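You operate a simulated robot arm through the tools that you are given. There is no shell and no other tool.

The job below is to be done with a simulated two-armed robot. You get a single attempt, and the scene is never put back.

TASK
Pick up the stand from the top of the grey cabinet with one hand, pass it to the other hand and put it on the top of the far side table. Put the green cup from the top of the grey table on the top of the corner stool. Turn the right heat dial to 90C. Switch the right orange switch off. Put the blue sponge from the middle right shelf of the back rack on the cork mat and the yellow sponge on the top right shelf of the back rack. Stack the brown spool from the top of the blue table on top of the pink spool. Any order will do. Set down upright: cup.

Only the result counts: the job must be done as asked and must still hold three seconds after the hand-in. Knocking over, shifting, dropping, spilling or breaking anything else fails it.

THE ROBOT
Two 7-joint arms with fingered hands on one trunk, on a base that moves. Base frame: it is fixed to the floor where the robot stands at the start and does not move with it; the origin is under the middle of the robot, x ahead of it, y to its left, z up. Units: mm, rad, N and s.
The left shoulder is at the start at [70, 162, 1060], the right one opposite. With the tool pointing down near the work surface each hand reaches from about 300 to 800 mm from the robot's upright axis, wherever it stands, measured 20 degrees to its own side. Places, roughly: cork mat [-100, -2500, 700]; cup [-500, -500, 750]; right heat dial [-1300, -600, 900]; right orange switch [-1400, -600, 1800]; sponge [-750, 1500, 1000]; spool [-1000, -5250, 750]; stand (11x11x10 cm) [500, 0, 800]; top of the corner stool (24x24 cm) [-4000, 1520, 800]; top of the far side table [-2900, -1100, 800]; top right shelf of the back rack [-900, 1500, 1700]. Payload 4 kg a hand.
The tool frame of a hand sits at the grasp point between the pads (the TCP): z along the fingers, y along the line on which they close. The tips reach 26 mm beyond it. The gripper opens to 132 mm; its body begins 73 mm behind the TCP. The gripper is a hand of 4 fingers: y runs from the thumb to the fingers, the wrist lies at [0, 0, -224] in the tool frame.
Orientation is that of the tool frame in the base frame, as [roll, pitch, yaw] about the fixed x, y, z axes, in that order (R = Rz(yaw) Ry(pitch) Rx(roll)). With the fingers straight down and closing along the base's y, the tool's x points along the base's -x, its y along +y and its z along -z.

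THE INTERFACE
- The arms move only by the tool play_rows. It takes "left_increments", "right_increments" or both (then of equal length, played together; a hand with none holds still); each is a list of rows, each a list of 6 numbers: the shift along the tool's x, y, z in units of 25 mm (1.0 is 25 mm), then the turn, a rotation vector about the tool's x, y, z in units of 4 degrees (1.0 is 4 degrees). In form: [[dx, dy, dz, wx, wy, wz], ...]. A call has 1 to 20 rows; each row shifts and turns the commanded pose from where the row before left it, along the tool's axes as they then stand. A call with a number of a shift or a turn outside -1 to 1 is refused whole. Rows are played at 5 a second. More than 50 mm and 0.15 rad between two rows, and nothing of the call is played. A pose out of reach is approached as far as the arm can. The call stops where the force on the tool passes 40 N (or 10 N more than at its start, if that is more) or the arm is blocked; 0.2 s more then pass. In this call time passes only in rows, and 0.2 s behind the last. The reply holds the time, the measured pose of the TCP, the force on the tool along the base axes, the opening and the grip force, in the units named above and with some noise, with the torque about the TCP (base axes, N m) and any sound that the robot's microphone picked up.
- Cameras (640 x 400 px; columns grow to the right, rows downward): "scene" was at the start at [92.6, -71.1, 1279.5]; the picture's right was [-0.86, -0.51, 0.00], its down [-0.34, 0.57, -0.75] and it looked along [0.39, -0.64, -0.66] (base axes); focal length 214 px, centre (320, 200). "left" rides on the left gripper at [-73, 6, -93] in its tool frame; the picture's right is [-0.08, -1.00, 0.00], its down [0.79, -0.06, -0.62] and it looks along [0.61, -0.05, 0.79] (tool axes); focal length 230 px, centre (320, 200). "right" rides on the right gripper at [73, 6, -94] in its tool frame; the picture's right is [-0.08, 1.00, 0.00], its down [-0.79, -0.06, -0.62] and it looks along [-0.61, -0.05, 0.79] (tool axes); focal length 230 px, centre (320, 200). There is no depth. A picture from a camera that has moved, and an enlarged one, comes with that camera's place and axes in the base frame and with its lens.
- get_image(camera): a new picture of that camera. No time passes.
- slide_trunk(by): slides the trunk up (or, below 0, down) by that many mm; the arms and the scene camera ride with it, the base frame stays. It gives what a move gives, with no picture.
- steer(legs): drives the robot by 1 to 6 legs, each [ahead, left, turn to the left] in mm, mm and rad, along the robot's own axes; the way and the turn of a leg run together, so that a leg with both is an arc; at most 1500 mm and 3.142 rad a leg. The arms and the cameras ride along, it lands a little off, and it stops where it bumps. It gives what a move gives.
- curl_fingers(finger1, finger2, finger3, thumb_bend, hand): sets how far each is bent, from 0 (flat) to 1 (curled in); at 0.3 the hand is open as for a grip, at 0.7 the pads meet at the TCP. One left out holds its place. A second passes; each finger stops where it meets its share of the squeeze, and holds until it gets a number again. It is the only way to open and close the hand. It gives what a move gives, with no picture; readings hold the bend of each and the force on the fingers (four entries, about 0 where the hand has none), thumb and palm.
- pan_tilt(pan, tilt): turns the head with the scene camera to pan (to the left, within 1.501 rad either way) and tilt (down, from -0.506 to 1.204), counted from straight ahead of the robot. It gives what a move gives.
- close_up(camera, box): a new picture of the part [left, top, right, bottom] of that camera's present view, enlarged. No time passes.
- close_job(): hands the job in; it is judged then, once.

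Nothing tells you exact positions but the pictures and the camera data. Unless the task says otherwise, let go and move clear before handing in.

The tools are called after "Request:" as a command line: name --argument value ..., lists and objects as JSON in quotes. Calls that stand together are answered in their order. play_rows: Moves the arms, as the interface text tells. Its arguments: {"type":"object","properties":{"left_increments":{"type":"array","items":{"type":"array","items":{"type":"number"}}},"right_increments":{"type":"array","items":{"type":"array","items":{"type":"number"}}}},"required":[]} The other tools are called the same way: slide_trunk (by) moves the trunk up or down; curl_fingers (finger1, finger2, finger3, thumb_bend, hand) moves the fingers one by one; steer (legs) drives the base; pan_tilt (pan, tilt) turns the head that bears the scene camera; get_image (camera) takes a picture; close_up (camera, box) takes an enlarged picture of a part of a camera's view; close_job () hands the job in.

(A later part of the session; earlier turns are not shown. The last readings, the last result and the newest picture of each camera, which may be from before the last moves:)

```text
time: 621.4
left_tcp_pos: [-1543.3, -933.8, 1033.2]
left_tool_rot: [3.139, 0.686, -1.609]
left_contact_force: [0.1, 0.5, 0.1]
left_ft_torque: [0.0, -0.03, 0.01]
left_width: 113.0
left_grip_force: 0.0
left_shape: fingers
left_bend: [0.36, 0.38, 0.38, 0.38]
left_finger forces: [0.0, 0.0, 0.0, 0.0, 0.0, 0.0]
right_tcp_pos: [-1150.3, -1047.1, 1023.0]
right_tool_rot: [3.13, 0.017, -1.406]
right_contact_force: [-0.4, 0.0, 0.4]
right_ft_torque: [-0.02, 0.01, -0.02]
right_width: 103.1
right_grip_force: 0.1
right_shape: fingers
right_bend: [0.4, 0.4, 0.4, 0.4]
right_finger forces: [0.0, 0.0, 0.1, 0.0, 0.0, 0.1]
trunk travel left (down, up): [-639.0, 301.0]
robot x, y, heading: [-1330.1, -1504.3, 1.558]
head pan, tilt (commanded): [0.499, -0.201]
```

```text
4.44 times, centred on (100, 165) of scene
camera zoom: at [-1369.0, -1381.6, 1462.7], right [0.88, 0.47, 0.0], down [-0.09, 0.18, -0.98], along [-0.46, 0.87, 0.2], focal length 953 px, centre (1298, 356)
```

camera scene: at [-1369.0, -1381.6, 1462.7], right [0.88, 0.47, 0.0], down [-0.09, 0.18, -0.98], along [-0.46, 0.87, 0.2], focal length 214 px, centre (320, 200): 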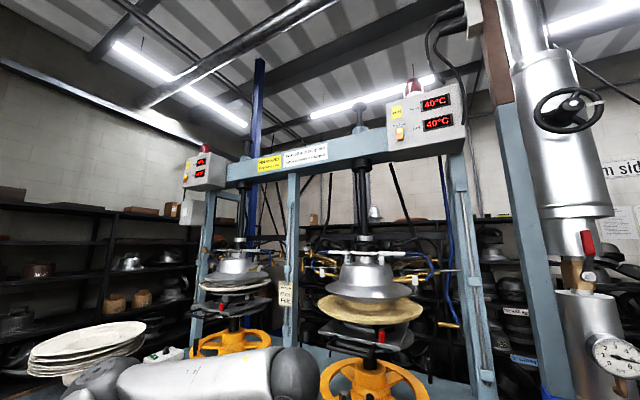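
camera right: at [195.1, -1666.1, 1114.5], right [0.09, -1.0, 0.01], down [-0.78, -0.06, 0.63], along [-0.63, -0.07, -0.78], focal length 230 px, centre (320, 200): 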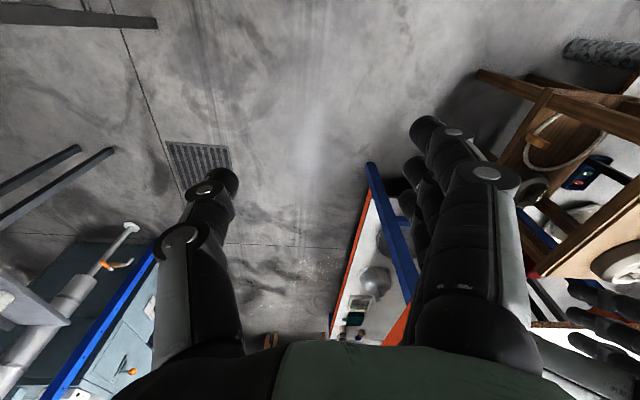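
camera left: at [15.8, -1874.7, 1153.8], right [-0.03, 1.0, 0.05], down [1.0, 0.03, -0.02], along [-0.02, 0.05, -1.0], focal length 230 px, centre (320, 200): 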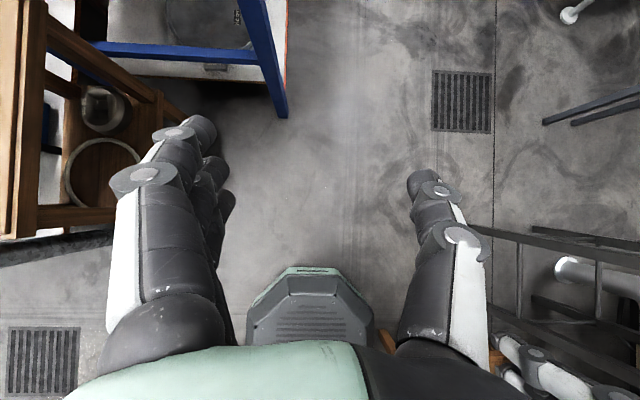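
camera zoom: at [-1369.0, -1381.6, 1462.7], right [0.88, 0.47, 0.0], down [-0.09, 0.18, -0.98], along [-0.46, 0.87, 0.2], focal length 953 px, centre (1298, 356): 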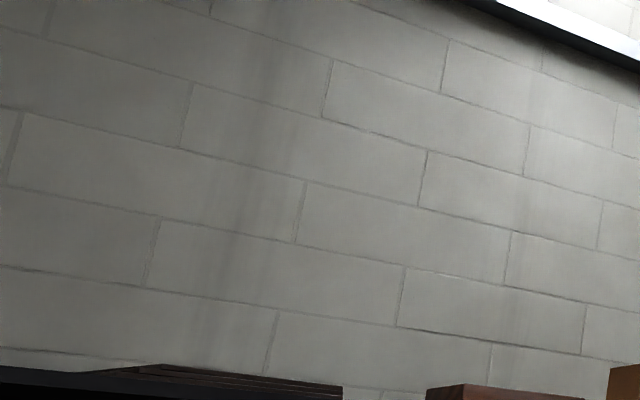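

Request:
close_up --camera "scene" --box '[170, 135, 240, 205]'

Request:
close_up --camera "scene" --box '[375, 70, 475, 160]'

```text
5.71 times, centred on (205, 170) of scene
camera zoom: at [-1369.0, -1381.6, 1462.7], right [0.88, 0.47, 0.0], down [-0.09, 0.18, -0.98], along [-0.46, 0.87, 0.2], focal length 1226 px, centre (977, 371)
```

zoom: 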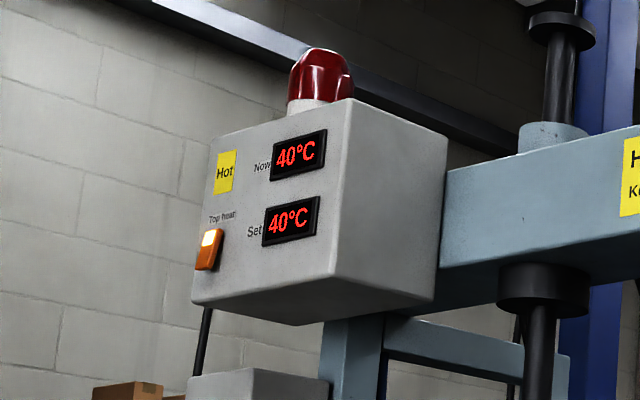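

```text
4.44 times, centred on (425, 115) of scene
camera zoom: at [-1369.0, -1381.6, 1462.7], right [0.88, 0.47, 0.0], down [-0.09, 0.18, -0.98], along [-0.46, 0.87, 0.2], focal length 953 px, centre (-147, 578)
```

zoom: 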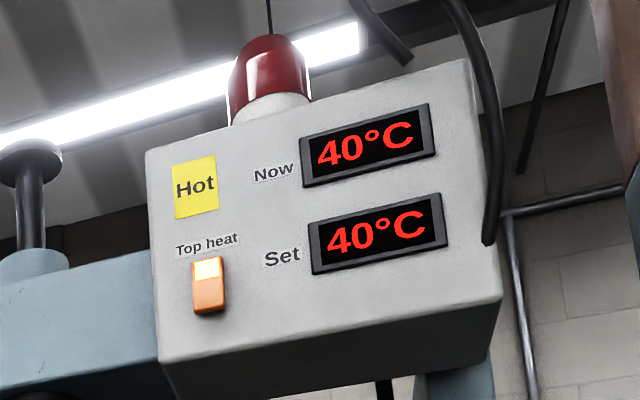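

Both switches show a lit window, so they are on; I expect pressing the lower half turns one off. For the dial I will first raise and pull back the left hand so that it stays clear of the press when I drive closer.

Request:
play_rows --left_increments '[[-0.637, 0, -0.771, 0, 0, 0], [-0.637, 0, -0.771, 0, 0, 0], [-0.637, 0, -0.771, 0, 0, 0], [-0.637, 0, -0.771, 0, 0, 0], [-0.637, 0, -0.771, 0, 0, 0], [-0.637, 0, -0.771, 0, 0, 0], [-0.637, 0, -0.771, 0, 0, 0], [-0.637, 0, -0.771, 0, 0, 0], [-0.637, 0, -0.771, 0, 0, 0], [-0.637, 0, -0.771, 0, 0, 0], [-0.637, 0, -0.771, 0, 0, 0], [-0.637, 0, -0.771, 0, 0, 0], [0.77, 0, -0.637, 0, 0, 0], [0.77, 0, -0.637, 0, 0, 0], [0.77, 0, -0.637, 0, 0, 0], [0.77, 0, -0.637, 0, 0, 0], [0.77, 0, -0.637, 0, 0, 0], [0.77, 0, -0.637, 0, 0, 0]]'

Request:
pan_tilt --pan 0.0 --tilt 0.3

Request:
get_image --camera "scene"

```text
time: 625.1
left_tcp_pos: [-1529.2, -1048.7, 1314.0]
left_tool_rot: [3.141, 0.685, -1.607]
left_contact_force: [0.2, -0.3, 0.0]
left_ft_torque: [-0.01, 0.01, 0.0]
left_width: 113.0
left_grip_force: 0.0
left_shape: fingers
left_bend: [0.36, 0.38, 0.38, 0.38]
left_finger forces: [0.0, 0.0, 0.0, 0.0, 0.0, 0.0]
left hand out of reach, approached as far as the arm can: row 16, 17, 18
right_tcp_pos: [-1150.1, -1048.5, 1022.4]
right_tool_rot: [3.131, 0.017, -1.405]
right_contact_force: [0.1, -0.4, 0.2]
right_ft_torque: [0.02, 0.01, 0.03]
right_width: 103.2
right_grip_force: 0.2
right_shape: fingers
right_bend: [0.4, 0.4, 0.4, 0.4]
right_finger forces: [0.0, 0.1, 0.0, 0.0, 0.1, 0.0]
trunk travel left (down, up): [-639.0, 301.0]
robot x, y, heading: [-1328.5, -1501.7, 1.556]
head pan, tilt (commanded): [0.499, -0.201]
```

```text
time: 626.1
left_tcp_pos: [-1529.0, -1047.7, 1313.6]
left_tool_rot: [3.139, 0.686, -1.609]
left_contact_force: [0.1, -0.6, 0.6]
left_ft_torque: [0.03, -0.03, -0.02]
left_width: 113.3
left_grip_force: 0.1
left_shape: fingers
left_bend: [0.36, 0.38, 0.38, 0.38]
left_finger forces: [0.0, 0.0, 0.0, 0.0, 0.0, 0.0]
right_tcp_pos: [-1150.5, -1047.1, 1022.8]
right_tool_rot: [3.13, 0.016, -1.405]
right_contact_force: [-0.3, -0.2, -0.3]
right_ft_torque: [0.02, 0.01, 0.0]
right_width: 103.2
right_grip_force: 0.1
right_shape: fingers
right_bend: [0.4, 0.4, 0.4, 0.4]
right_finger forces: [0.0, 0.1, 0.0, 0.0, 0.1, 0.0]
trunk travel left (down, up): [-639.0, 301.0]
robot x, y, heading: [-1328.7, -1507.2, 1.558]
head pan, tilt (commanded): [0.0, 0.3]
```

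```text
taken
camera scene: at [-1329.0, -1361.9, 1417.6], right [1.0, -0.01, 0.0], down [0.0, -0.29, -0.96], along [0.01, 0.96, -0.3], focal length 214 px, centre (320, 200)
```

scene: 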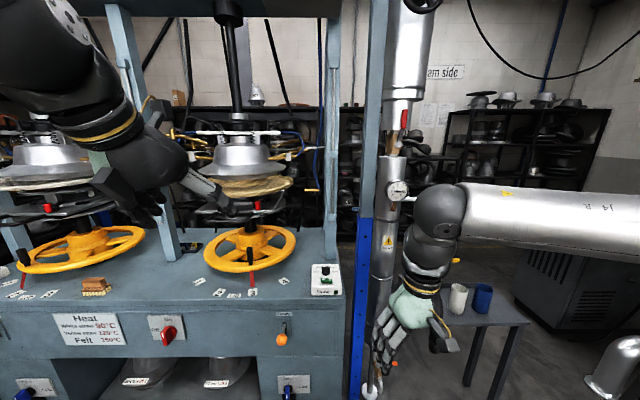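

A tall pillar stands just right of the dial, so I will place the robot a bit to the left, letting the right arm reach in from the front without touching it.

Request:
steer --legs '[[0, 155, 0.013], [280, 0, 0]]'

Request:
get_image --camera "scene"

Request:
get_image --camera "right"

```text
time: 629.0
left_tcp_pos: [-1689.1, -769.9, 1313.4]
left_tool_rot: [3.141, 0.689, -1.598]
left_contact_force: [0.3, 0.5, 0.3]
left_ft_torque: [-0.02, 0.0, -0.03]
left_width: 113.1
left_grip_force: 0.0
left_shape: fingers
left_bend: [0.36, 0.38, 0.38, 0.38]
left_finger forces: [0.0, 0.0, 0.0, 0.1, 0.0, 0.0]
right_tcp_pos: [-1310.9, -763.2, 1022.9]
right_tool_rot: [3.131, 0.016, -1.396]
right_contact_force: [-0.1, 0.1, -0.3]
right_ft_torque: [0.01, 0.0, 0.01]
right_width: 103.2
right_grip_force: 0.0
right_shape: fingers
right_bend: [0.4, 0.4, 0.4, 0.4]
right_finger forces: [0.1, 0.0, 0.1, 0.0, 0.0, 0.0]
trunk travel left (down, up): [-639.0, 301.0]
robot x, y, heading: [-1486.0, -1221.9, 1.571]
head pan, tilt (commanded): [0.0, 0.3]
```

```text
taken
camera scene: at [-1485.3, -1080.0, 1417.7], right [1.0, 0.0, 0.0], down [0.0, -0.3, -0.96], along [0.0, 0.96, -0.3], focal length 214 px, centre (320, 200)
```

scene: 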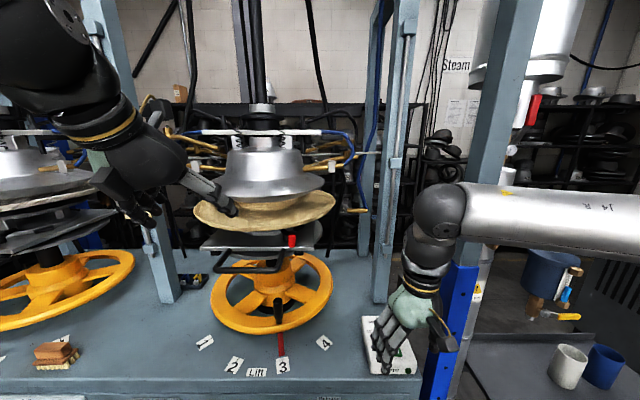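

```text
taken
camera right: at [-1301.8, -838.2, 1114.9], right [-0.99, -0.1, 0.01], down [-0.07, 0.77, 0.63], along [-0.07, 0.63, -0.78], focal length 230 px, centre (320, 200)
```

right: 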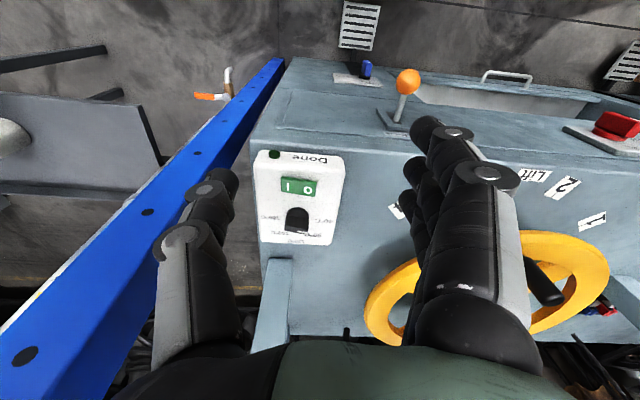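

The right camera sees the dial box directly. I will zoom in on the knob.

Request:
close_up --camera "right" --box '[240, 145, 360, 250]'

Request:
close_up --camera "scene" --box '[350, 300, 440, 380]'

```text
3.81 times, centred on (300, 198) of right
camera zoom: at [-1301.8, -838.2, 1114.9], right [-0.99, -0.1, 0.01], down [-0.07, 0.77, 0.63], along [-0.07, 0.63, -0.78], focal length 876 px, centre (396, 210)
```

zoom: 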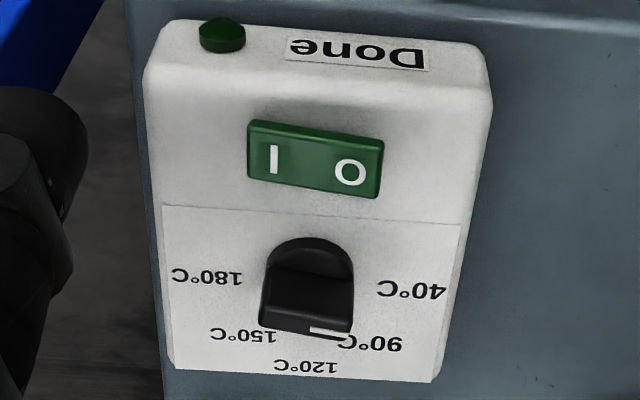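

```text
5.00 times, centred on (395, 340) of scene
camera zoom: at [-1485.3, -1080.0, 1417.7], right [1.0, 0.0, 0.0], down [0.0, -0.3, -0.96], along [0.0, 0.96, -0.3], focal length 1072 px, centre (-55, -500)
```

zoom: 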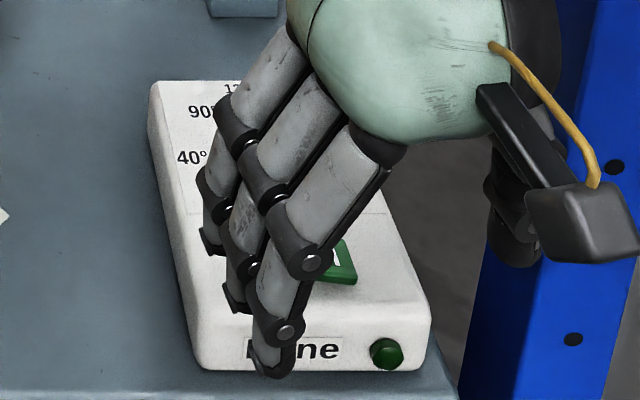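

The knob is a bar handle lying east-west, with its white mark on the west end pointing at 40. I must pinch it front-to-back and turn it 45 degrees clockwise. I will rotate the right hand so its digits close front-to-back, away from the dial for now.

Request:
play_rows --right_increments '[[0, 0, 0, 0, 0, -1], [0, 0, 0, 0, 0, -1], [0, 0, 0, 0, 0, -1], [0, 0, 0, 0, 0, -1], [0, 0, 0, 0, 0, -1], [0, 0, 0, 0, 0, -1], [0, 0, 0, 0, 0, -1], [0, 0, 0, 0, 0, -1], [0, 0, 0, 0, 0, -1], [0, 0, 0, 0, 0, -1], [0, 0, 0, 0, 0, -1], [0, 0, 0, 0, 0, -1], [0, 0, 0, 0, 0, -1], [0, 0, 0, 0, 0, -1], [0, 0, 0, 0, 0, -1], [0, 0, 0, 0, 0, -1], [0, 0, 0, 0, 0, -1], [0, 0, 0, 0, 0, -1], [0, 0, 0, 0, 0, -1], [0, 0, 0, 0, 0, -1]]'

Request:
curl_fingers --hand "right" --finger1 0.59 --finger2 0.59 --finger3 0.59 --thumb_bend 0.59

Request:
get_image --camera "right"

Request:
get_image --camera "scene"

```text
time: 633.2
left_tcp_pos: [-1690.1, -769.6, 1312.4]
left_tool_rot: [3.138, 0.684, -1.597]
left_contact_force: [0.3, 0.0, 0.8]
left_ft_torque: [0.0, -0.03, -0.01]
left_width: 113.0
left_grip_force: 0.1
left_shape: fingers
left_bend: [0.36, 0.38, 0.38, 0.38]
left_finger forces: [0.0, 0.0, 0.0, 0.1, 0.0, 0.1]
right_tcp_pos: [-1310.9, -762.3, 1022.0]
right_tool_rot: [-3.128, 0.013, 0.006]
right_contact_force: [0.2, -0.1, 0.0]
right_ft_torque: [0.0, 0.02, -0.02]
right_width: 103.4
right_grip_force: 0.1
right_shape: fingers
right_bend: [0.4, 0.4, 0.4, 0.4]
right_finger forces: [0.1, 0.0, 0.0, 0.1, 0.1, 0.1]
trunk travel left (down, up): [-639.0, 301.0]
robot x, y, heading: [-1484.5, -1222.2, 1.572]
head pan, tilt (commanded): [0.0, 0.3]
```

```text
time: 634.2
left_tcp_pos: [-1690.2, -767.6, 1312.8]
left_tool_rot: [3.139, 0.685, -1.596]
left_contact_force: [0.2, 0.3, 1.0]
left_ft_torque: [0.01, 0.01, -0.02]
left_width: 113.5
left_grip_force: 0.0
left_shape: fingers
left_bend: [0.36, 0.38, 0.38, 0.38]
left_finger forces: [0.0, 0.1, 0.0, 0.0, 0.1, 0.0]
right_tcp_pos: [-1310.2, -763.3, 1023.5]
right_tool_rot: [-3.129, 0.014, 0.003]
right_contact_force: [-0.8, 0.8, -0.1]
right_ft_torque: [-0.01, 0.0, -0.01]
right_width: 43.0
right_grip_force: 0.0
right_shape: fingers
right_bend: [0.59, 0.59, 0.59, 0.59]
right_finger forces: [0.0, 0.0, 0.1, 0.1, 0.0, 0.0]
trunk travel left (down, up): [-639.0, 301.0]
robot x, y, heading: [-1485.8, -1221.3, 1.573]
head pan, tilt (commanded): [0.0, 0.3]
```

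```text
taken
camera right: at [-1236.0, -770.3, 1114.9], right [-0.07, -1.0, -0.01], down [-0.78, 0.05, 0.63], along [-0.63, 0.06, -0.78], focal length 230 px, centre (320, 200)
```

right: 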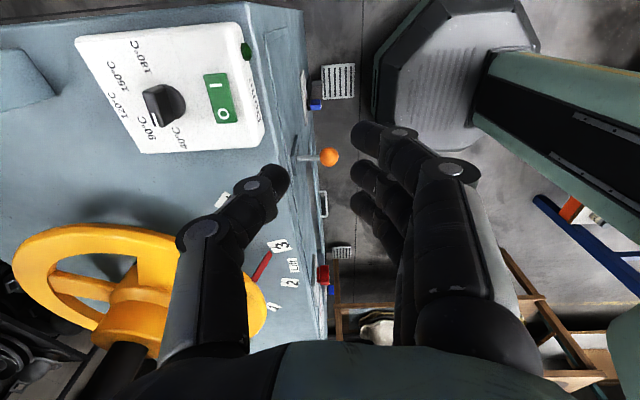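

```text
taken
camera scene: at [-1485.4, -1079.2, 1417.6], right [1.0, 0.0, 0.0], down [0.0, -0.3, -0.96], along [0.0, 0.96, -0.3], focal length 214 px, centre (320, 200)
```

scene: 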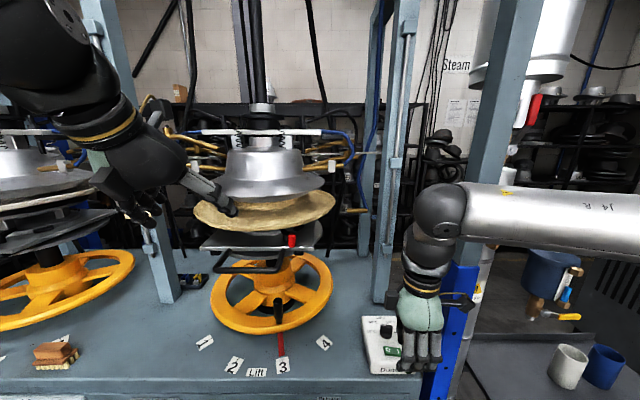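

The right camera now looks at the dial from the side. I will zoom in on the knob again.

Request:
close_up --camera "right" --box '[70, 20, 270, 160]'

Request:
close_up --camera "scene" --box '[350, 300, 450, 380]'

```text
2.86 times, centred on (170, 90) of right
camera zoom: at [-1236.0, -770.3, 1114.9], right [-0.07, -1.0, -0.01], down [-0.78, 0.05, 0.63], along [-0.63, 0.06, -0.78], focal length 657 px, centre (749, 514)
```

zoom: 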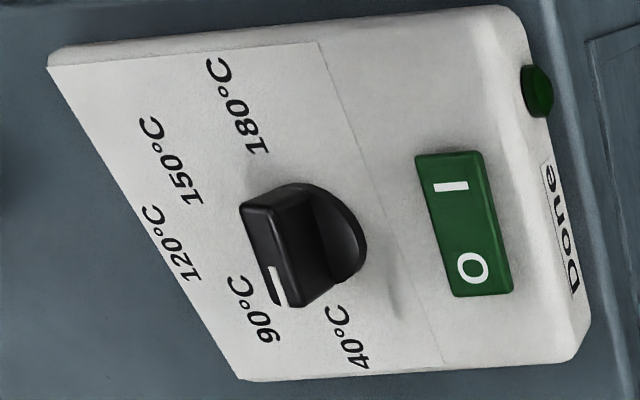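

```text
5.00 times, centred on (400, 340) of scene
camera zoom: at [-1485.4, -1079.2, 1417.6], right [1.0, 0.0, 0.0], down [0.0, -0.3, -0.96], along [0.0, 0.96, -0.3], focal length 1072 px, centre (-80, -500)
```

zoom: 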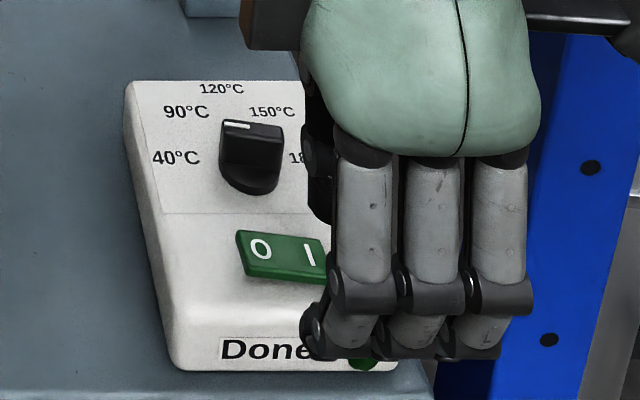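

The views agree on the knob centre near [-1295, -596], its top at z = 888 and the box top at about 855. I will bring the right hand above it at a safe height and check the alignment.

Request:
play_rows --right_increments '[[0.086, -0.96, 0, 0, 0, 0], [0.086, -0.96, 0, 0, 0, 0], [0.086, -0.96, 0, 0, 0, 0], [0.086, -0.96, 0, 0, 0, 0], [0.086, -0.96, 0, 0, 0, 0], [0.086, -0.96, 0, 0, 0, 0], [0.086, -0.96, 0, 0, 0, 0], [0, 0, 0.8, 0, 0, 0], [0, 0, 0.8, 0, 0, 0]]'

Request:
get_image --camera "right"

Request:
get_image --camera "scene"

```text
time: 636.2
left_tcp_pos: [-1688.3, -767.7, 1313.3]
left_tool_rot: [3.14, 0.686, -1.595]
left_contact_force: [-0.4, 0.1, 0.6]
left_ft_torque: [0.02, 0.01, 0.0]
left_width: 113.0
left_grip_force: 0.0
left_shape: fingers
left_bend: [0.36, 0.38, 0.38, 0.38]
left_finger forces: [0.1, 0.0, 0.0, 0.0, 0.0, 0.1]
right_tcp_pos: [-1296.6, -595.0, 983.6]
right_tool_rot: [-3.128, 0.014, 0.003]
right_contact_force: [-0.8, 0.0, -0.2]
right_ft_torque: [0.01, 0.0, -0.01]
right_width: 42.9
right_grip_force: 0.0
right_shape: fingers
right_bend: [0.59, 0.59, 0.59, 0.59]
right_finger forces: [0.0, 0.0, 0.0, 0.0, 0.1, 0.0]
trunk travel left (down, up): [-639.0, 301.0]
robot x, y, heading: [-1483.4, -1221.9, 1.57]
head pan, tilt (commanded): [0.0, 0.3]
```

```text
taken
camera right: at [-1221.9, -601.9, 1075.8], right [-0.07, -1.0, -0.01], down [-0.78, 0.05, 0.63], along [-0.63, 0.06, -0.78], focal length 230 px, centre (320, 200)
```

right: 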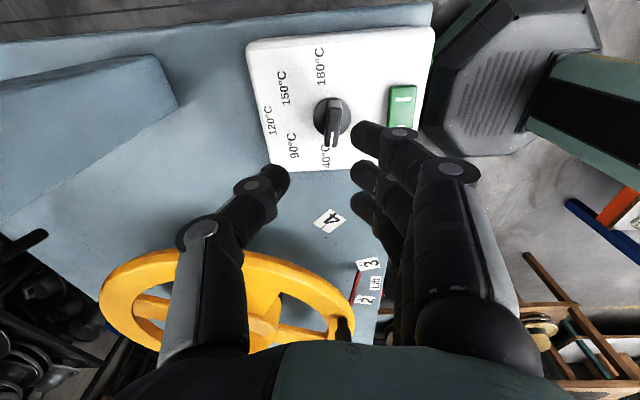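

```text
taken
camera scene: at [-1485.0, -1078.5, 1417.5], right [1.0, 0.0, 0.0], down [0.0, -0.3, -0.96], along [0.0, 0.96, -0.3], focal length 214 px, centre (320, 200)
```

scene: 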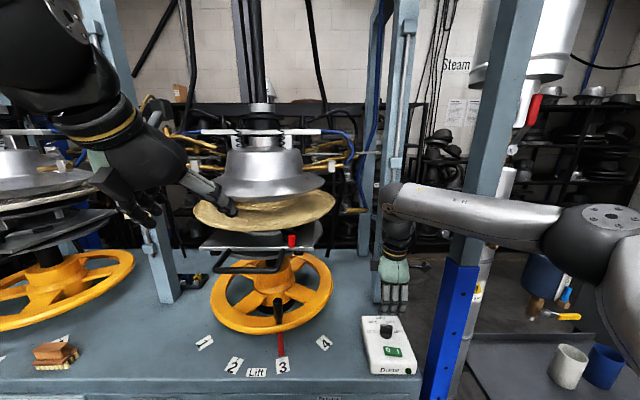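

The right camera sees the knob from above. I will zoom in to measure its offset from the hand axis.

Request:
close_up --camera "right" --box '[240, 60, 400, 180]'

Request:
close_up --camera "scene" --box '[340, 250, 440, 380]'

```text
3.33 times, centred on (320, 120) of right
camera zoom: at [-1221.9, -601.9, 1075.8], right [-0.07, -1.0, -0.01], down [-0.78, 0.05, 0.63], along [-0.63, 0.06, -0.78], focal length 767 px, centre (320, 467)
```

zoom: 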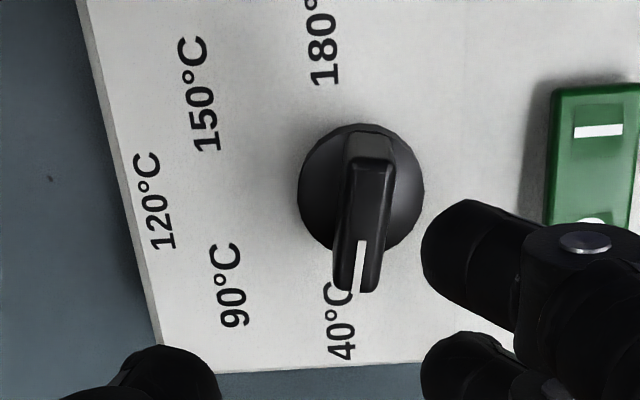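

```text
3.08 times, centred on (390, 315) of scene
camera zoom: at [-1485.0, -1078.5, 1417.5], right [1.0, 0.0, 0.0], down [0.0, -0.3, -0.96], along [0.0, 0.96, -0.3], focal length 660 px, centre (105, -154)
```

zoom: 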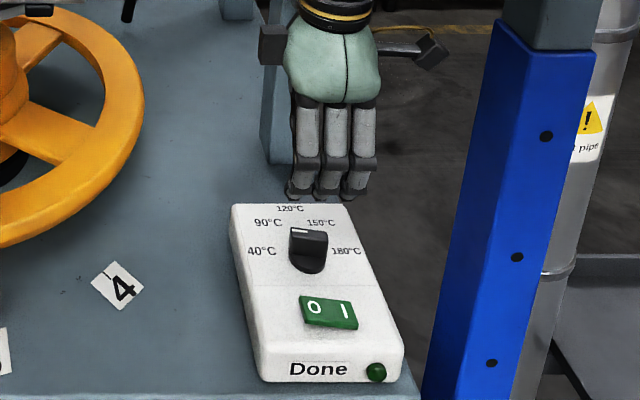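

The knob's centre is 9 mm south of the hand axis, and the bar is about 12 mm thick. I will correct that and descend most of the way, then check again.

Request:
play_rows --right_increments '[[0.08, 0.38, 0, 0, 0, 0], [0, 0, 0.8, 0, 0, 0], [0, 0, 0.8, 0, 0, 0], [0, 0, 0.8, 0, 0, 0]]'

Request:
close_up --camera "right" --box '[220, 80, 420, 230]'

Request:
close_up --camera "scene" --box '[340, 270, 440, 380]'

```text
time: 637.2
left_tcp_pos: [-1689.2, -767.5, 1313.0]
left_tool_rot: [3.14, 0.685, -1.597]
left_contact_force: [0.0, -0.2, 0.4]
left_ft_torque: [-0.01, 0.0, 0.01]
left_width: 113.1
left_grip_force: 0.1
left_shape: fingers
left_bend: [0.36, 0.38, 0.38, 0.38]
left_finger forces: [0.1, 0.0, 0.0, 0.0, 0.1, 0.0]
right_tcp_pos: [-1294.2, -603.8, 925.5]
right_tool_rot: [-3.127, 0.014, 0.003]
right_contact_force: [-0.4, 0.5, 0.1]
right_ft_torque: [0.01, -0.01, 0.02]
right_width: 42.9
right_grip_force: 0.1
right_shape: fingers
right_bend: [0.59, 0.59, 0.59, 0.59]
right_finger forces: [0.0, 0.0, 0.1, 0.0, 0.0, 0.0]
trunk travel left (down, up): [-639.0, 301.0]
robot x, y, heading: [-1485.8, -1223.6, 1.572]
head pan, tilt (commanded): [0.0, 0.3]
```

```text
2.67 times, centred on (320, 155) of right
camera zoom: at [-1219.2, -610.6, 1016.8], right [-0.07, -1.0, -0.01], down [-0.78, 0.05, 0.63], along [-0.63, 0.06, -0.78], focal length 614 px, centre (320, 320)
```

zoom: 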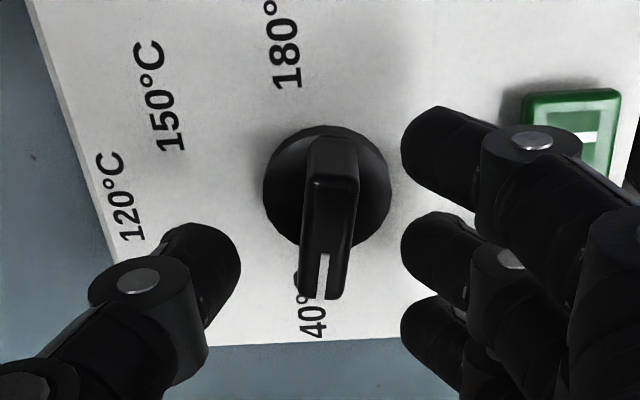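

```text
3.64 times, centred on (390, 325) of scene
camera zoom: at [-1485.0, -1078.7, 1417.6], right [1.0, 0.0, 0.0], down [0.0, -0.3, -0.96], along [0.0, 0.96, -0.3], focal length 780 px, centre (66, -254)
```

zoom: 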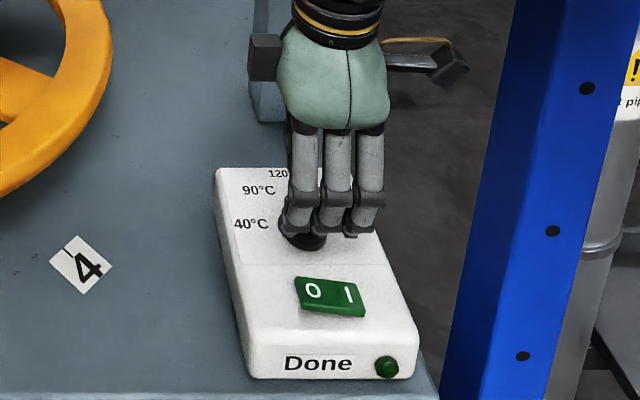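

Alignment looks good. I will lower 30 mm so that the fingertips straddle the bar, then close gently.

Request:
play_rows --right_increments '[[0.04, 0.06, 0.6, 0, 0, 0], [0, 0, 0.6, 0, 0, 0]]'

Request:
close_up --camera "right" --box '[220, 100, 420, 250]'

Request:
close_up --camera "scene" --box '[340, 270, 440, 380]'

```text
time: 637.9
left_tcp_pos: [-1688.5, -770.5, 1313.7]
left_tool_rot: [3.139, 0.688, -1.595]
left_contact_force: [0.7, -1.8, 0.8]
left_ft_torque: [0.03, 0.03, 0.0]
left_width: 113.3
left_grip_force: 0.0
left_shape: fingers
left_bend: [0.36, 0.38, 0.38, 0.38]
left_finger forces: [0.1, 0.0, 0.0, 0.0, 0.0, 0.0]
right_tcp_pos: [-1294.4, -605.0, 896.8]
right_tool_rot: [-3.121, 0.014, 0.001]
right_contact_force: [3.1, -0.6, 12.3]
right_ft_torque: [-0.35, -0.31, 0.05]
right_width: 41.7
right_grip_force: 6.3
right_shape: fingers
right_bend: [0.61, 0.6, 0.59, 0.59]
right_finger forces: [7.7, 3.9, 0.6, 0.0, 0.1, 0.0]
trunk travel left (down, up): [-639.0, 301.0]
robot x, y, heading: [-1489.0, -1223.5, 1.569]
head pan, tilt (commanded): [0.0, 0.3]
```

```text
2.67 times, centred on (320, 175) of right
camera zoom: at [-1219.3, -613.0, 989.6], right [-0.08, -1.0, -0.02], down [-0.78, 0.05, 0.63], along [-0.63, 0.06, -0.78], focal length 614 px, centre (320, 267)
```

zoom: 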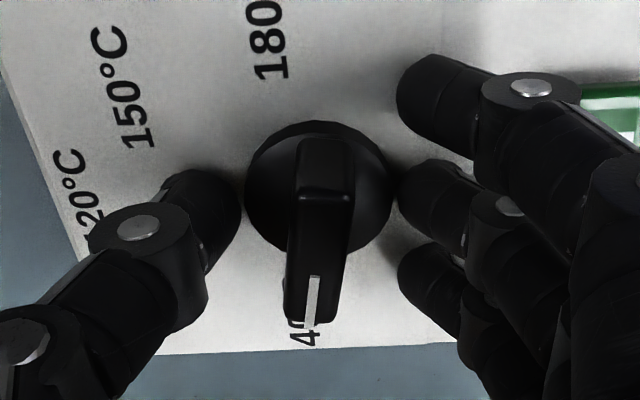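

```text
3.64 times, centred on (390, 325) of scene
camera zoom: at [-1485.5, -1081.9, 1418.2], right [1.0, 0.0, 0.0], down [0.0, -0.29, -0.96], along [0.0, 0.96, -0.29], focal length 780 px, centre (66, -254)
```

zoom: 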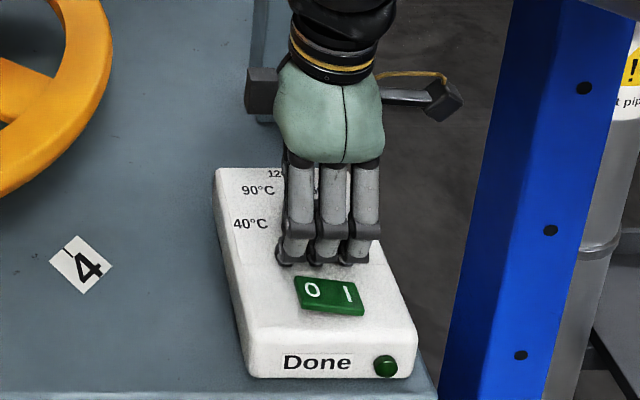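

The fingertips touched the box top lightly. I will rise 6 mm and then close on the bar.

Request:
play_rows --right_increments '[[0, 0, -0.28, 0, 0, 0], [0, 0, 0, 0, 0, 0]]'

Request:
curl_fingers --hand "right" --finger1 0.66 --finger2 0.7 --finger3 0.66 --thumb_bend 0.68

Request:
close_up --camera "right" --box '[220, 100, 420, 250]'

```text
time: 638.5
left_tcp_pos: [-1689.6, -769.1, 1313.2]
left_tool_rot: [3.14, 0.688, -1.597]
left_contact_force: [-0.2, 0.6, -0.4]
left_ft_torque: [0.03, -0.03, -0.01]
left_width: 113.2
left_grip_force: 0.0
left_shape: fingers
left_bend: [0.36, 0.38, 0.38, 0.38]
left_finger forces: [0.1, 0.1, 0.0, 0.1, 0.1, 0.0]
right_tcp_pos: [-1294.3, -604.2, 901.6]
right_tool_rot: [-3.125, 0.014, 0.004]
right_contact_force: [-0.1, -0.4, -0.7]
right_ft_torque: [0.02, 0.01, 0.0]
right_width: 41.9
right_grip_force: 0.1
right_shape: fingers
right_bend: [0.59, 0.59, 0.59, 0.59]
right_finger forces: [0.0, 0.1, 0.0, 0.1, 0.1, 0.1]
trunk travel left (down, up): [-639.0, 301.0]
robot x, y, heading: [-1486.7, -1222.3, 1.568]
head pan, tilt (commanded): [0.0, 0.3]
```

```text
time: 639.5
left_tcp_pos: [-1688.6, -768.2, 1312.8]
left_tool_rot: [3.139, 0.686, -1.597]
left_contact_force: [-0.2, 0.5, 0.7]
left_ft_torque: [0.0, 0.01, 0.0]
left_width: 112.9
left_grip_force: 0.1
left_shape: fingers
left_bend: [0.36, 0.38, 0.38, 0.38]
left_finger forces: [0.0, 0.0, 0.1, 0.1, 0.1, 0.0]
right_tcp_pos: [-1294.6, -603.5, 901.9]
right_tool_rot: [-3.128, 0.014, 0.005]
right_contact_force: [0.1, -1.4, -1.8]
right_ft_torque: [-0.06, 0.01, 0.02]
right_width: 22.3
right_grip_force: 1.6
right_shape: fingers
right_bend: [0.66, 0.67, 0.66, 0.67]
right_finger forces: [0.1, 2.7, 0.0, 0.0, 1.0, 0.0]
trunk travel left (down, up): [-639.0, 301.0]
robot x, y, heading: [-1481.2, -1227.1, 1.572]
head pan, tilt (commanded): [0.0, 0.3]
```

```text
2.67 times, centred on (320, 175) of right
camera zoom: at [-1219.7, -611.6, 994.0], right [-0.07, -1.0, -0.01], down [-0.78, 0.05, 0.63], along [-0.63, 0.06, -0.78], focal length 614 px, centre (320, 267)
```

zoom: 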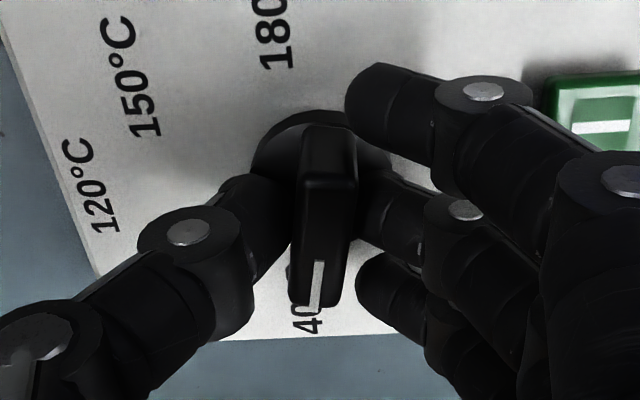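

The finger and thumb hold the bar lightly. I will firm up the pinch and turn clockwise 24 degrees, then check.

Request:
curl_fingers --hand "right" --finger2 0.76 --thumb_bend 0.74

Request:
play_rows --right_increments '[[0, 0, 0, 0, 0, 1], [0, 0, 0, 0, 0, 1], [0, 0, 0, 0, 0, 1], [0, 0, 0, 0, 0, 1], [0, 0, 0, 0, 0, 1], [0, 0, 0, 0, 0, 1]]'

Request:
close_up --camera "right" --box '[220, 100, 420, 250]'

Request:
close_up --camera "scene" --box '[340, 270, 440, 380]'

```text
time: 640.5
left_tcp_pos: [-1689.9, -768.3, 1312.7]
left_tool_rot: [3.14, 0.685, -1.597]
left_contact_force: [0.1, 0.0, -0.9]
left_ft_torque: [-0.01, 0.01, 0.01]
left_width: 113.2
left_grip_force: 0.1
left_shape: fingers
left_bend: [0.36, 0.38, 0.38, 0.38]
left_finger forces: [0.1, 0.0, 0.0, 0.0, 0.0, 0.0]
right_tcp_pos: [-1295.1, -603.9, 901.8]
right_tool_rot: [-3.127, 0.014, 0.005]
right_contact_force: [-0.8, 1.5, -4.8]
right_ft_torque: [-0.02, 0.04, -0.05]
right_width: 20.8
right_grip_force: 7.4
right_shape: fingers
right_bend: [0.66, 0.7, 0.66, 0.69]
right_finger forces: [0.0, 6.6, 0.0, 0.0, 7.5, 0.0]
trunk travel left (down, up): [-639.0, 301.0]
robot x, y, heading: [-1486.2, -1225.0, 1.57]
head pan, tilt (commanded): [0.0, 0.3]
```

```text
time: 641.9
left_tcp_pos: [-1688.3, -767.5, 1311.8]
left_tool_rot: [3.139, 0.686, -1.596]
left_contact_force: [-0.6, -0.1, -0.6]
left_ft_torque: [-0.02, 0.01, -0.01]
left_width: 113.4
left_grip_force: 0.0
left_shape: fingers
left_bend: [0.36, 0.38, 0.38, 0.38]
left_finger forces: [0.0, 0.0, 0.0, 0.1, 0.0, 0.1]
right_tcp_pos: [-1294.6, -603.0, 900.4]
right_tool_rot: [-3.136, 0.021, -0.418]
right_contact_force: [2.3, 0.6, -2.8]
right_ft_torque: [-0.01, -0.05, -0.01]
right_width: 20.5
right_grip_force: 6.4
right_shape: fingers
right_bend: [0.66, 0.7, 0.66, 0.69]
right_finger forces: [0.0, 5.9, 0.0, 0.0, 7.7, 0.0]
trunk travel left (down, up): [-639.0, 301.0]
robot x, y, heading: [-1485.3, -1219.8, 1.57]
head pan, tilt (commanded): [0.0, 0.3]
```

```text
2.67 times, centred on (320, 175) of right
camera zoom: at [-1228.4, -640.4, 993.1], right [-0.48, -0.88, -0.01], down [-0.68, 0.37, 0.63], along [-0.55, 0.3, -0.78], focal length 614 px, centre (320, 267)
```

zoom: 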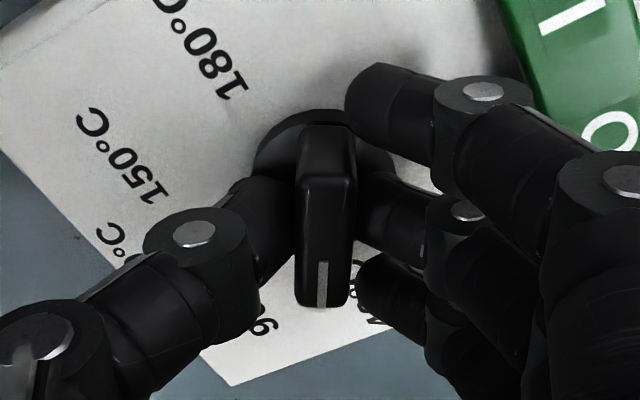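

```text
3.64 times, centred on (390, 325) of scene
camera zoom: at [-1484.7, -1078.6, 1417.5], right [1.0, 0.0, 0.0], down [0.0, -0.3, -0.96], along [0.0, 0.96, -0.3], focal length 780 px, centre (66, -254)
```

zoom: 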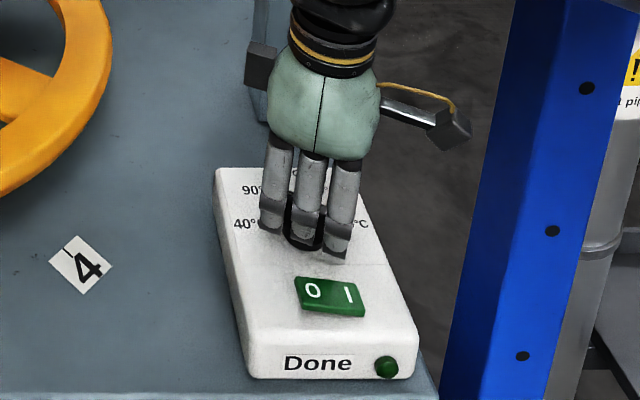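

The knob turns with the hand. I will look at the "Set" display.

Request:
pan_tilt --pan 0.0 --tilt -0.45

Request:
get_image --camera "scene"

```text
time: 643.0
left_tcp_pos: [-1688.7, -768.2, 1313.5]
left_tool_rot: [3.14, 0.687, -1.598]
left_contact_force: [0.8, 0.8, 0.0]
left_ft_torque: [0.01, -0.01, 0.01]
left_width: 113.1
left_grip_force: 0.1
left_shape: fingers
left_bend: [0.36, 0.38, 0.38, 0.38]
left_finger forces: [0.0, 0.0, 0.0, 0.0, 0.0, 0.1]
right_tcp_pos: [-1294.8, -602.2, 901.3]
right_tool_rot: [-3.134, 0.019, -0.416]
right_contact_force: [5.6, 0.2, -2.7]
right_ft_torque: [-0.02, -0.02, 0.01]
right_width: 20.6
right_grip_force: 7.5
right_shape: fingers
right_bend: [0.66, 0.7, 0.66, 0.69]
right_finger forces: [0.0, 5.8, 0.0, 0.1, 8.3, 0.1]
trunk travel left (down, up): [-639.0, 301.0]
robot x, y, heading: [-1486.9, -1222.8, 1.57]
head pan, tilt (commanded): [0.0, -0.45]
```

```text
taken
camera scene: at [-1484.5, -1101.8, 1481.9], right [1.0, 0.0, 0.0], down [0.0, 0.43, -0.9], along [0.0, 0.9, 0.43], focal length 214 px, centre (320, 200)
```

scene: 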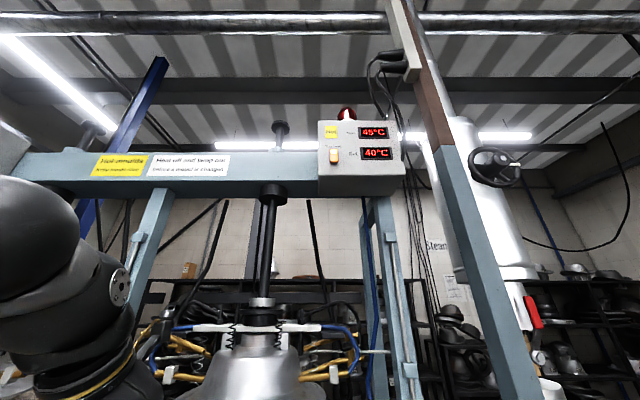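

Request:
close_up --camera "scene" --box '[310, 100, 420, 190]'

```text
4.44 times, centred on (365, 145) of scene
camera zoom: at [-1484.5, -1101.8, 1481.9], right [1.0, 0.0, 0.0], down [0.0, 0.43, -0.9], along [0.0, 0.9, 0.43], focal length 953 px, centre (120, 444)
```

zoom: 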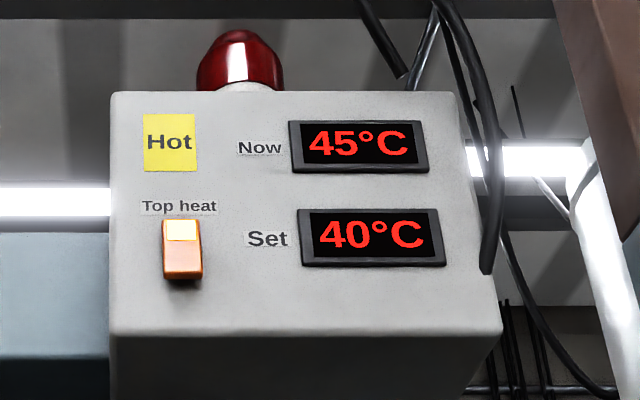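

"Set" still reads 40, so the knob has not reached the next mark. I will turn another 16 degrees and check again.

Request:
play_rows --right_increments '[[0, 0, 0, 0, 0, 1], [0, 0, 0, 0, 0, 1], [0, 0, 0, 0, 0, 1], [0, 0, 0, 0, 0, 1]]'

Request:
close_up --camera "scene" --box '[310, 100, 420, 190]'

Request:
close_up --camera "right" --box '[220, 100, 420, 250]'

```text
time: 644.0
left_tcp_pos: [-1688.2, -768.0, 1313.1]
left_tool_rot: [3.139, 0.685, -1.596]
left_contact_force: [-0.2, 0.5, -0.6]
left_ft_torque: [-0.01, -0.03, -0.02]
left_width: 113.0
left_grip_force: 0.0
left_shape: fingers
left_bend: [0.36, 0.38, 0.38, 0.38]
left_finger forces: [0.1, 0.0, 0.1, 0.1, 0.0, 0.0]
right_tcp_pos: [-1295.0, -603.0, 902.2]
right_tool_rot: [-3.14, 0.021, -0.696]
right_contact_force: [4.1, 0.2, -3.0]
right_ft_torque: [-0.01, -0.08, -0.01]
right_width: 20.7
right_grip_force: 7.1
right_shape: fingers
right_bend: [0.66, 0.7, 0.66, 0.69]
right_finger forces: [0.0, 5.6, 0.0, 0.0, 9.0, 0.1]
trunk travel left (down, up): [-639.0, 301.0]
robot x, y, heading: [-1484.2, -1226.4, 1.567]
head pan, tilt (commanded): [0.0, -0.45]
```

```text
4.44 times, centred on (365, 145) of scene
camera zoom: at [-1484.5, -1101.9, 1481.9], right [1.0, 0.0, 0.0], down [0.0, 0.43, -0.9], along [0.0, 0.9, 0.43], focal length 953 px, centre (120, 444)
```

zoom: 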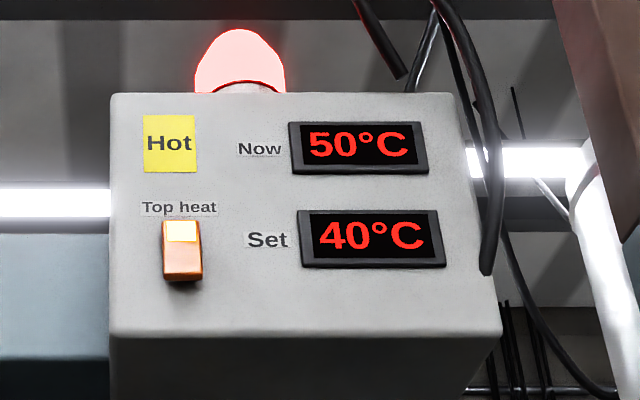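

```text
2.67 times, centred on (320, 175) of right
camera zoom: at [-1240.5, -657.1, 992.9], right [-0.7, -0.71, 0.0], down [-0.55, 0.54, 0.63], along [-0.45, 0.44, -0.77], focal length 614 px, centre (320, 267)
```

zoom: 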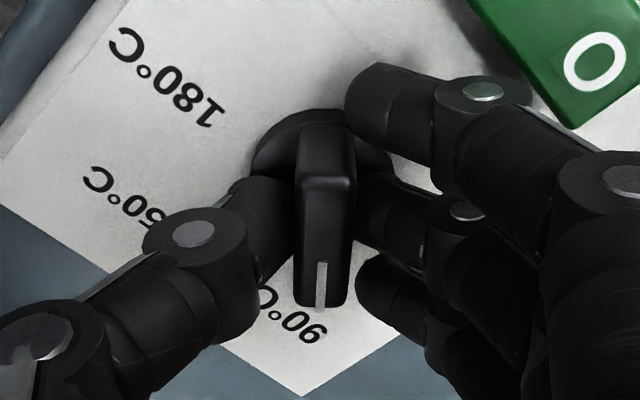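

The red lamp lit up and the pointer is nearly at the 90 label. I will turn the last 5 degrees to make 45 in all and check the display.

Request:
play_rows --right_increments '[[0, 0, 0, 0, 0, 0.65], [0, 0, 0, 0, 0, 0.6], [0, 0, 0, 0, 0, 0]]'

Request:
close_up --camera "scene" --box '[310, 100, 420, 190]'

Request:
close_up --camera "right" --box '[220, 100, 420, 250]'

```text
time: 644.8
left_tcp_pos: [-1688.1, -768.4, 1313.6]
left_tool_rot: [3.141, 0.686, -1.598]
left_contact_force: [0.6, 0.0, 0.3]
left_ft_torque: [0.0, 0.01, -0.01]
left_width: 113.4
left_grip_force: 0.0
left_shape: fingers
left_bend: [0.36, 0.38, 0.38, 0.38]
left_finger forces: [0.0, 0.1, 0.0, 0.0, 0.1, 0.0]
right_tcp_pos: [-1293.1, -604.2, 900.3]
right_tool_rot: [-3.141, 0.022, -0.784]
right_contact_force: [4.1, -1.6, -2.8]
right_ft_torque: [-0.01, -0.04, -0.03]
right_width: 20.4
right_grip_force: 7.1
right_shape: fingers
right_bend: [0.66, 0.7, 0.66, 0.69]
right_finger forces: [0.0, 6.1, 0.0, 0.0, 8.0, 0.0]
trunk travel left (down, up): [-639.0, 301.0]
robot x, y, heading: [-1483.1, -1223.3, 1.568]
head pan, tilt (commanded): [0.0, -0.45]
```

```text
4.44 times, centred on (365, 145) of scene
camera zoom: at [-1484.6, -1102.3, 1482.0], right [1.0, 0.0, 0.0], down [0.0, 0.43, -0.9], along [0.0, 0.9, 0.43], focal length 953 px, centre (120, 444)
```

zoom: 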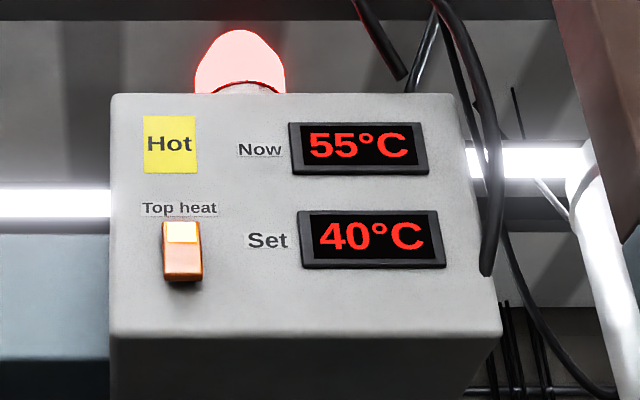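

```text
2.67 times, centred on (320, 175) of right
camera zoom: at [-1245.0, -661.3, 992.9], right [-0.76, -0.65, 0.0], down [-0.5, 0.59, 0.63], along [-0.41, 0.48, -0.77], focal length 614 px, centre (320, 267)
```

zoom: 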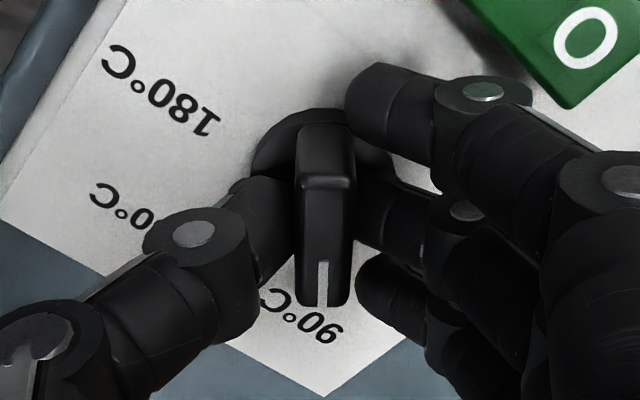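

"Now" is climbing about 5 degrees a second. I will hold still for a few seconds to see where it settles.

Request:
play_rows --right_increments '[[0, 0, 0, 0, 0, 0], [0, 0, 0, 0, 0, 0], [0, 0, 0, 0, 0, 0], [0, 0, 0, 0, 0, 0], [0, 0, 0, 0, 0, 0], [0, 0, 0, 0, 0, 0], [0, 0, 0, 0, 0, 0], [0, 0, 0, 0, 0, 0], [0, 0, 0, 0, 0, 0], [0, 0, 0, 0, 0, 0], [0, 0, 0, 0, 0, 0], [0, 0, 0, 0, 0, 0], [0, 0, 0, 0, 0, 0], [0, 0, 0, 0, 0, 0], [0, 0, 0, 0, 0, 0], [0, 0, 0, 0, 0, 0], [0, 0, 0, 0, 0, 0], [0, 0, 0, 0, 0, 0], [0, 0, 0, 0, 0, 0], [0, 0, 0, 0, 0, 0]]'

Request:
close_up --camera "scene" --box '[310, 100, 420, 190]'

Request:
play_rows --right_increments '[[0, 0, 0, 0, 0, 0], [0, 0, 0, 0, 0, 0], [0, 0, 0, 0, 0, 0], [0, 0, 0, 0, 0, 0], [0, 0, 0, 0, 0, 0], [0, 0, 0, 0, 0, 0], [0, 0, 0, 0, 0, 0], [0, 0, 0, 0, 0, 0], [0, 0, 0, 0, 0, 0], [0, 0, 0, 0, 0, 0], [0, 0, 0, 0, 0, 0], [0, 0, 0, 0, 0, 0], [0, 0, 0, 0, 0, 0], [0, 0, 0, 0, 0, 0], [0, 0, 0, 0, 0, 0], [0, 0, 0, 0, 0, 0], [0, 0, 0, 0, 0, 0], [0, 0, 0, 0, 0, 0], [0, 0, 0, 0, 0, 0], [0, 0, 0, 0, 0, 0]]'

Request:
close_up --camera "scene" --box '[310, 100, 420, 190]'

```text
time: 649.0
left_tcp_pos: [-1688.2, -768.1, 1314.4]
left_tool_rot: [3.138, 0.688, -1.597]
left_contact_force: [0.5, 0.3, 0.3]
left_ft_torque: [-0.02, 0.01, 0.0]
left_width: 113.1
left_grip_force: 0.0
left_shape: fingers
left_bend: [0.36, 0.38, 0.38, 0.38]
left_finger forces: [0.0, 0.0, 0.0, 0.1, 0.0, 0.1]
right_tcp_pos: [-1294.2, -603.7, 900.3]
right_tool_rot: [-3.141, 0.021, -0.783]
right_contact_force: [3.6, -1.6, -2.7]
right_ft_torque: [-0.03, -0.07, 0.0]
right_width: 20.5
right_grip_force: 7.2
right_shape: fingers
right_bend: [0.66, 0.7, 0.66, 0.69]
right_finger forces: [0.0, 6.2, 0.0, 0.0, 7.8, 0.0]
trunk travel left (down, up): [-639.0, 301.0]
robot x, y, heading: [-1482.9, -1224.4, 1.574]
head pan, tilt (commanded): [0.0, -0.45]
```

```text
4.44 times, centred on (365, 145) of scene
camera zoom: at [-1484.7, -1102.3, 1482.0], right [1.0, 0.0, 0.0], down [0.0, 0.43, -0.9], along [0.0, 0.9, 0.43], focal length 953 px, centre (120, 444)
```

zoom: 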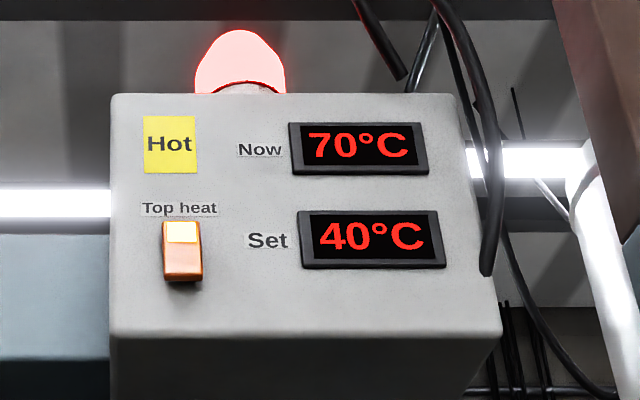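

```text
time: 653.1
left_tcp_pos: [-1688.7, -768.0, 1313.3]
left_tool_rot: [3.14, 0.686, -1.596]
left_contact_force: [-0.7, 0.1, -0.2]
left_ft_torque: [-0.01, 0.04, 0.0]
left_width: 112.9
left_grip_force: 0.1
left_shape: fingers
left_bend: [0.36, 0.38, 0.38, 0.38]
left_finger forces: [0.0, 0.1, 0.0, 0.0, 0.1, 0.0]
right_tcp_pos: [-1294.1, -603.1, 901.3]
right_tool_rot: [3.141, 0.02, -0.784]
right_contact_force: [3.9, -2.2, -3.5]
right_ft_torque: [-0.04, -0.08, 0.01]
right_width: 20.7
right_grip_force: 6.5
right_shape: fingers
right_bend: [0.66, 0.7, 0.66, 0.69]
right_finger forces: [0.1, 6.3, 0.1, 0.0, 7.9, 0.0]
trunk travel left (down, up): [-639.0, 301.0]
robot x, y, heading: [-1484.1, -1222.0, 1.572]
head pan, tilt (commanded): [0.0, -0.45]
```

```text
4.44 times, centred on (365, 145) of scene
camera zoom: at [-1484.7, -1102.3, 1482.0], right [1.0, 0.0, 0.0], down [0.0, 0.43, -0.9], along [0.0, 0.9, 0.43], focal length 953 px, centre (120, 444)
```

zoom: 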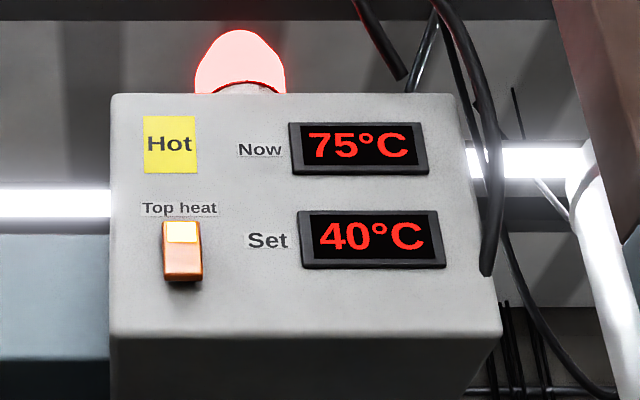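

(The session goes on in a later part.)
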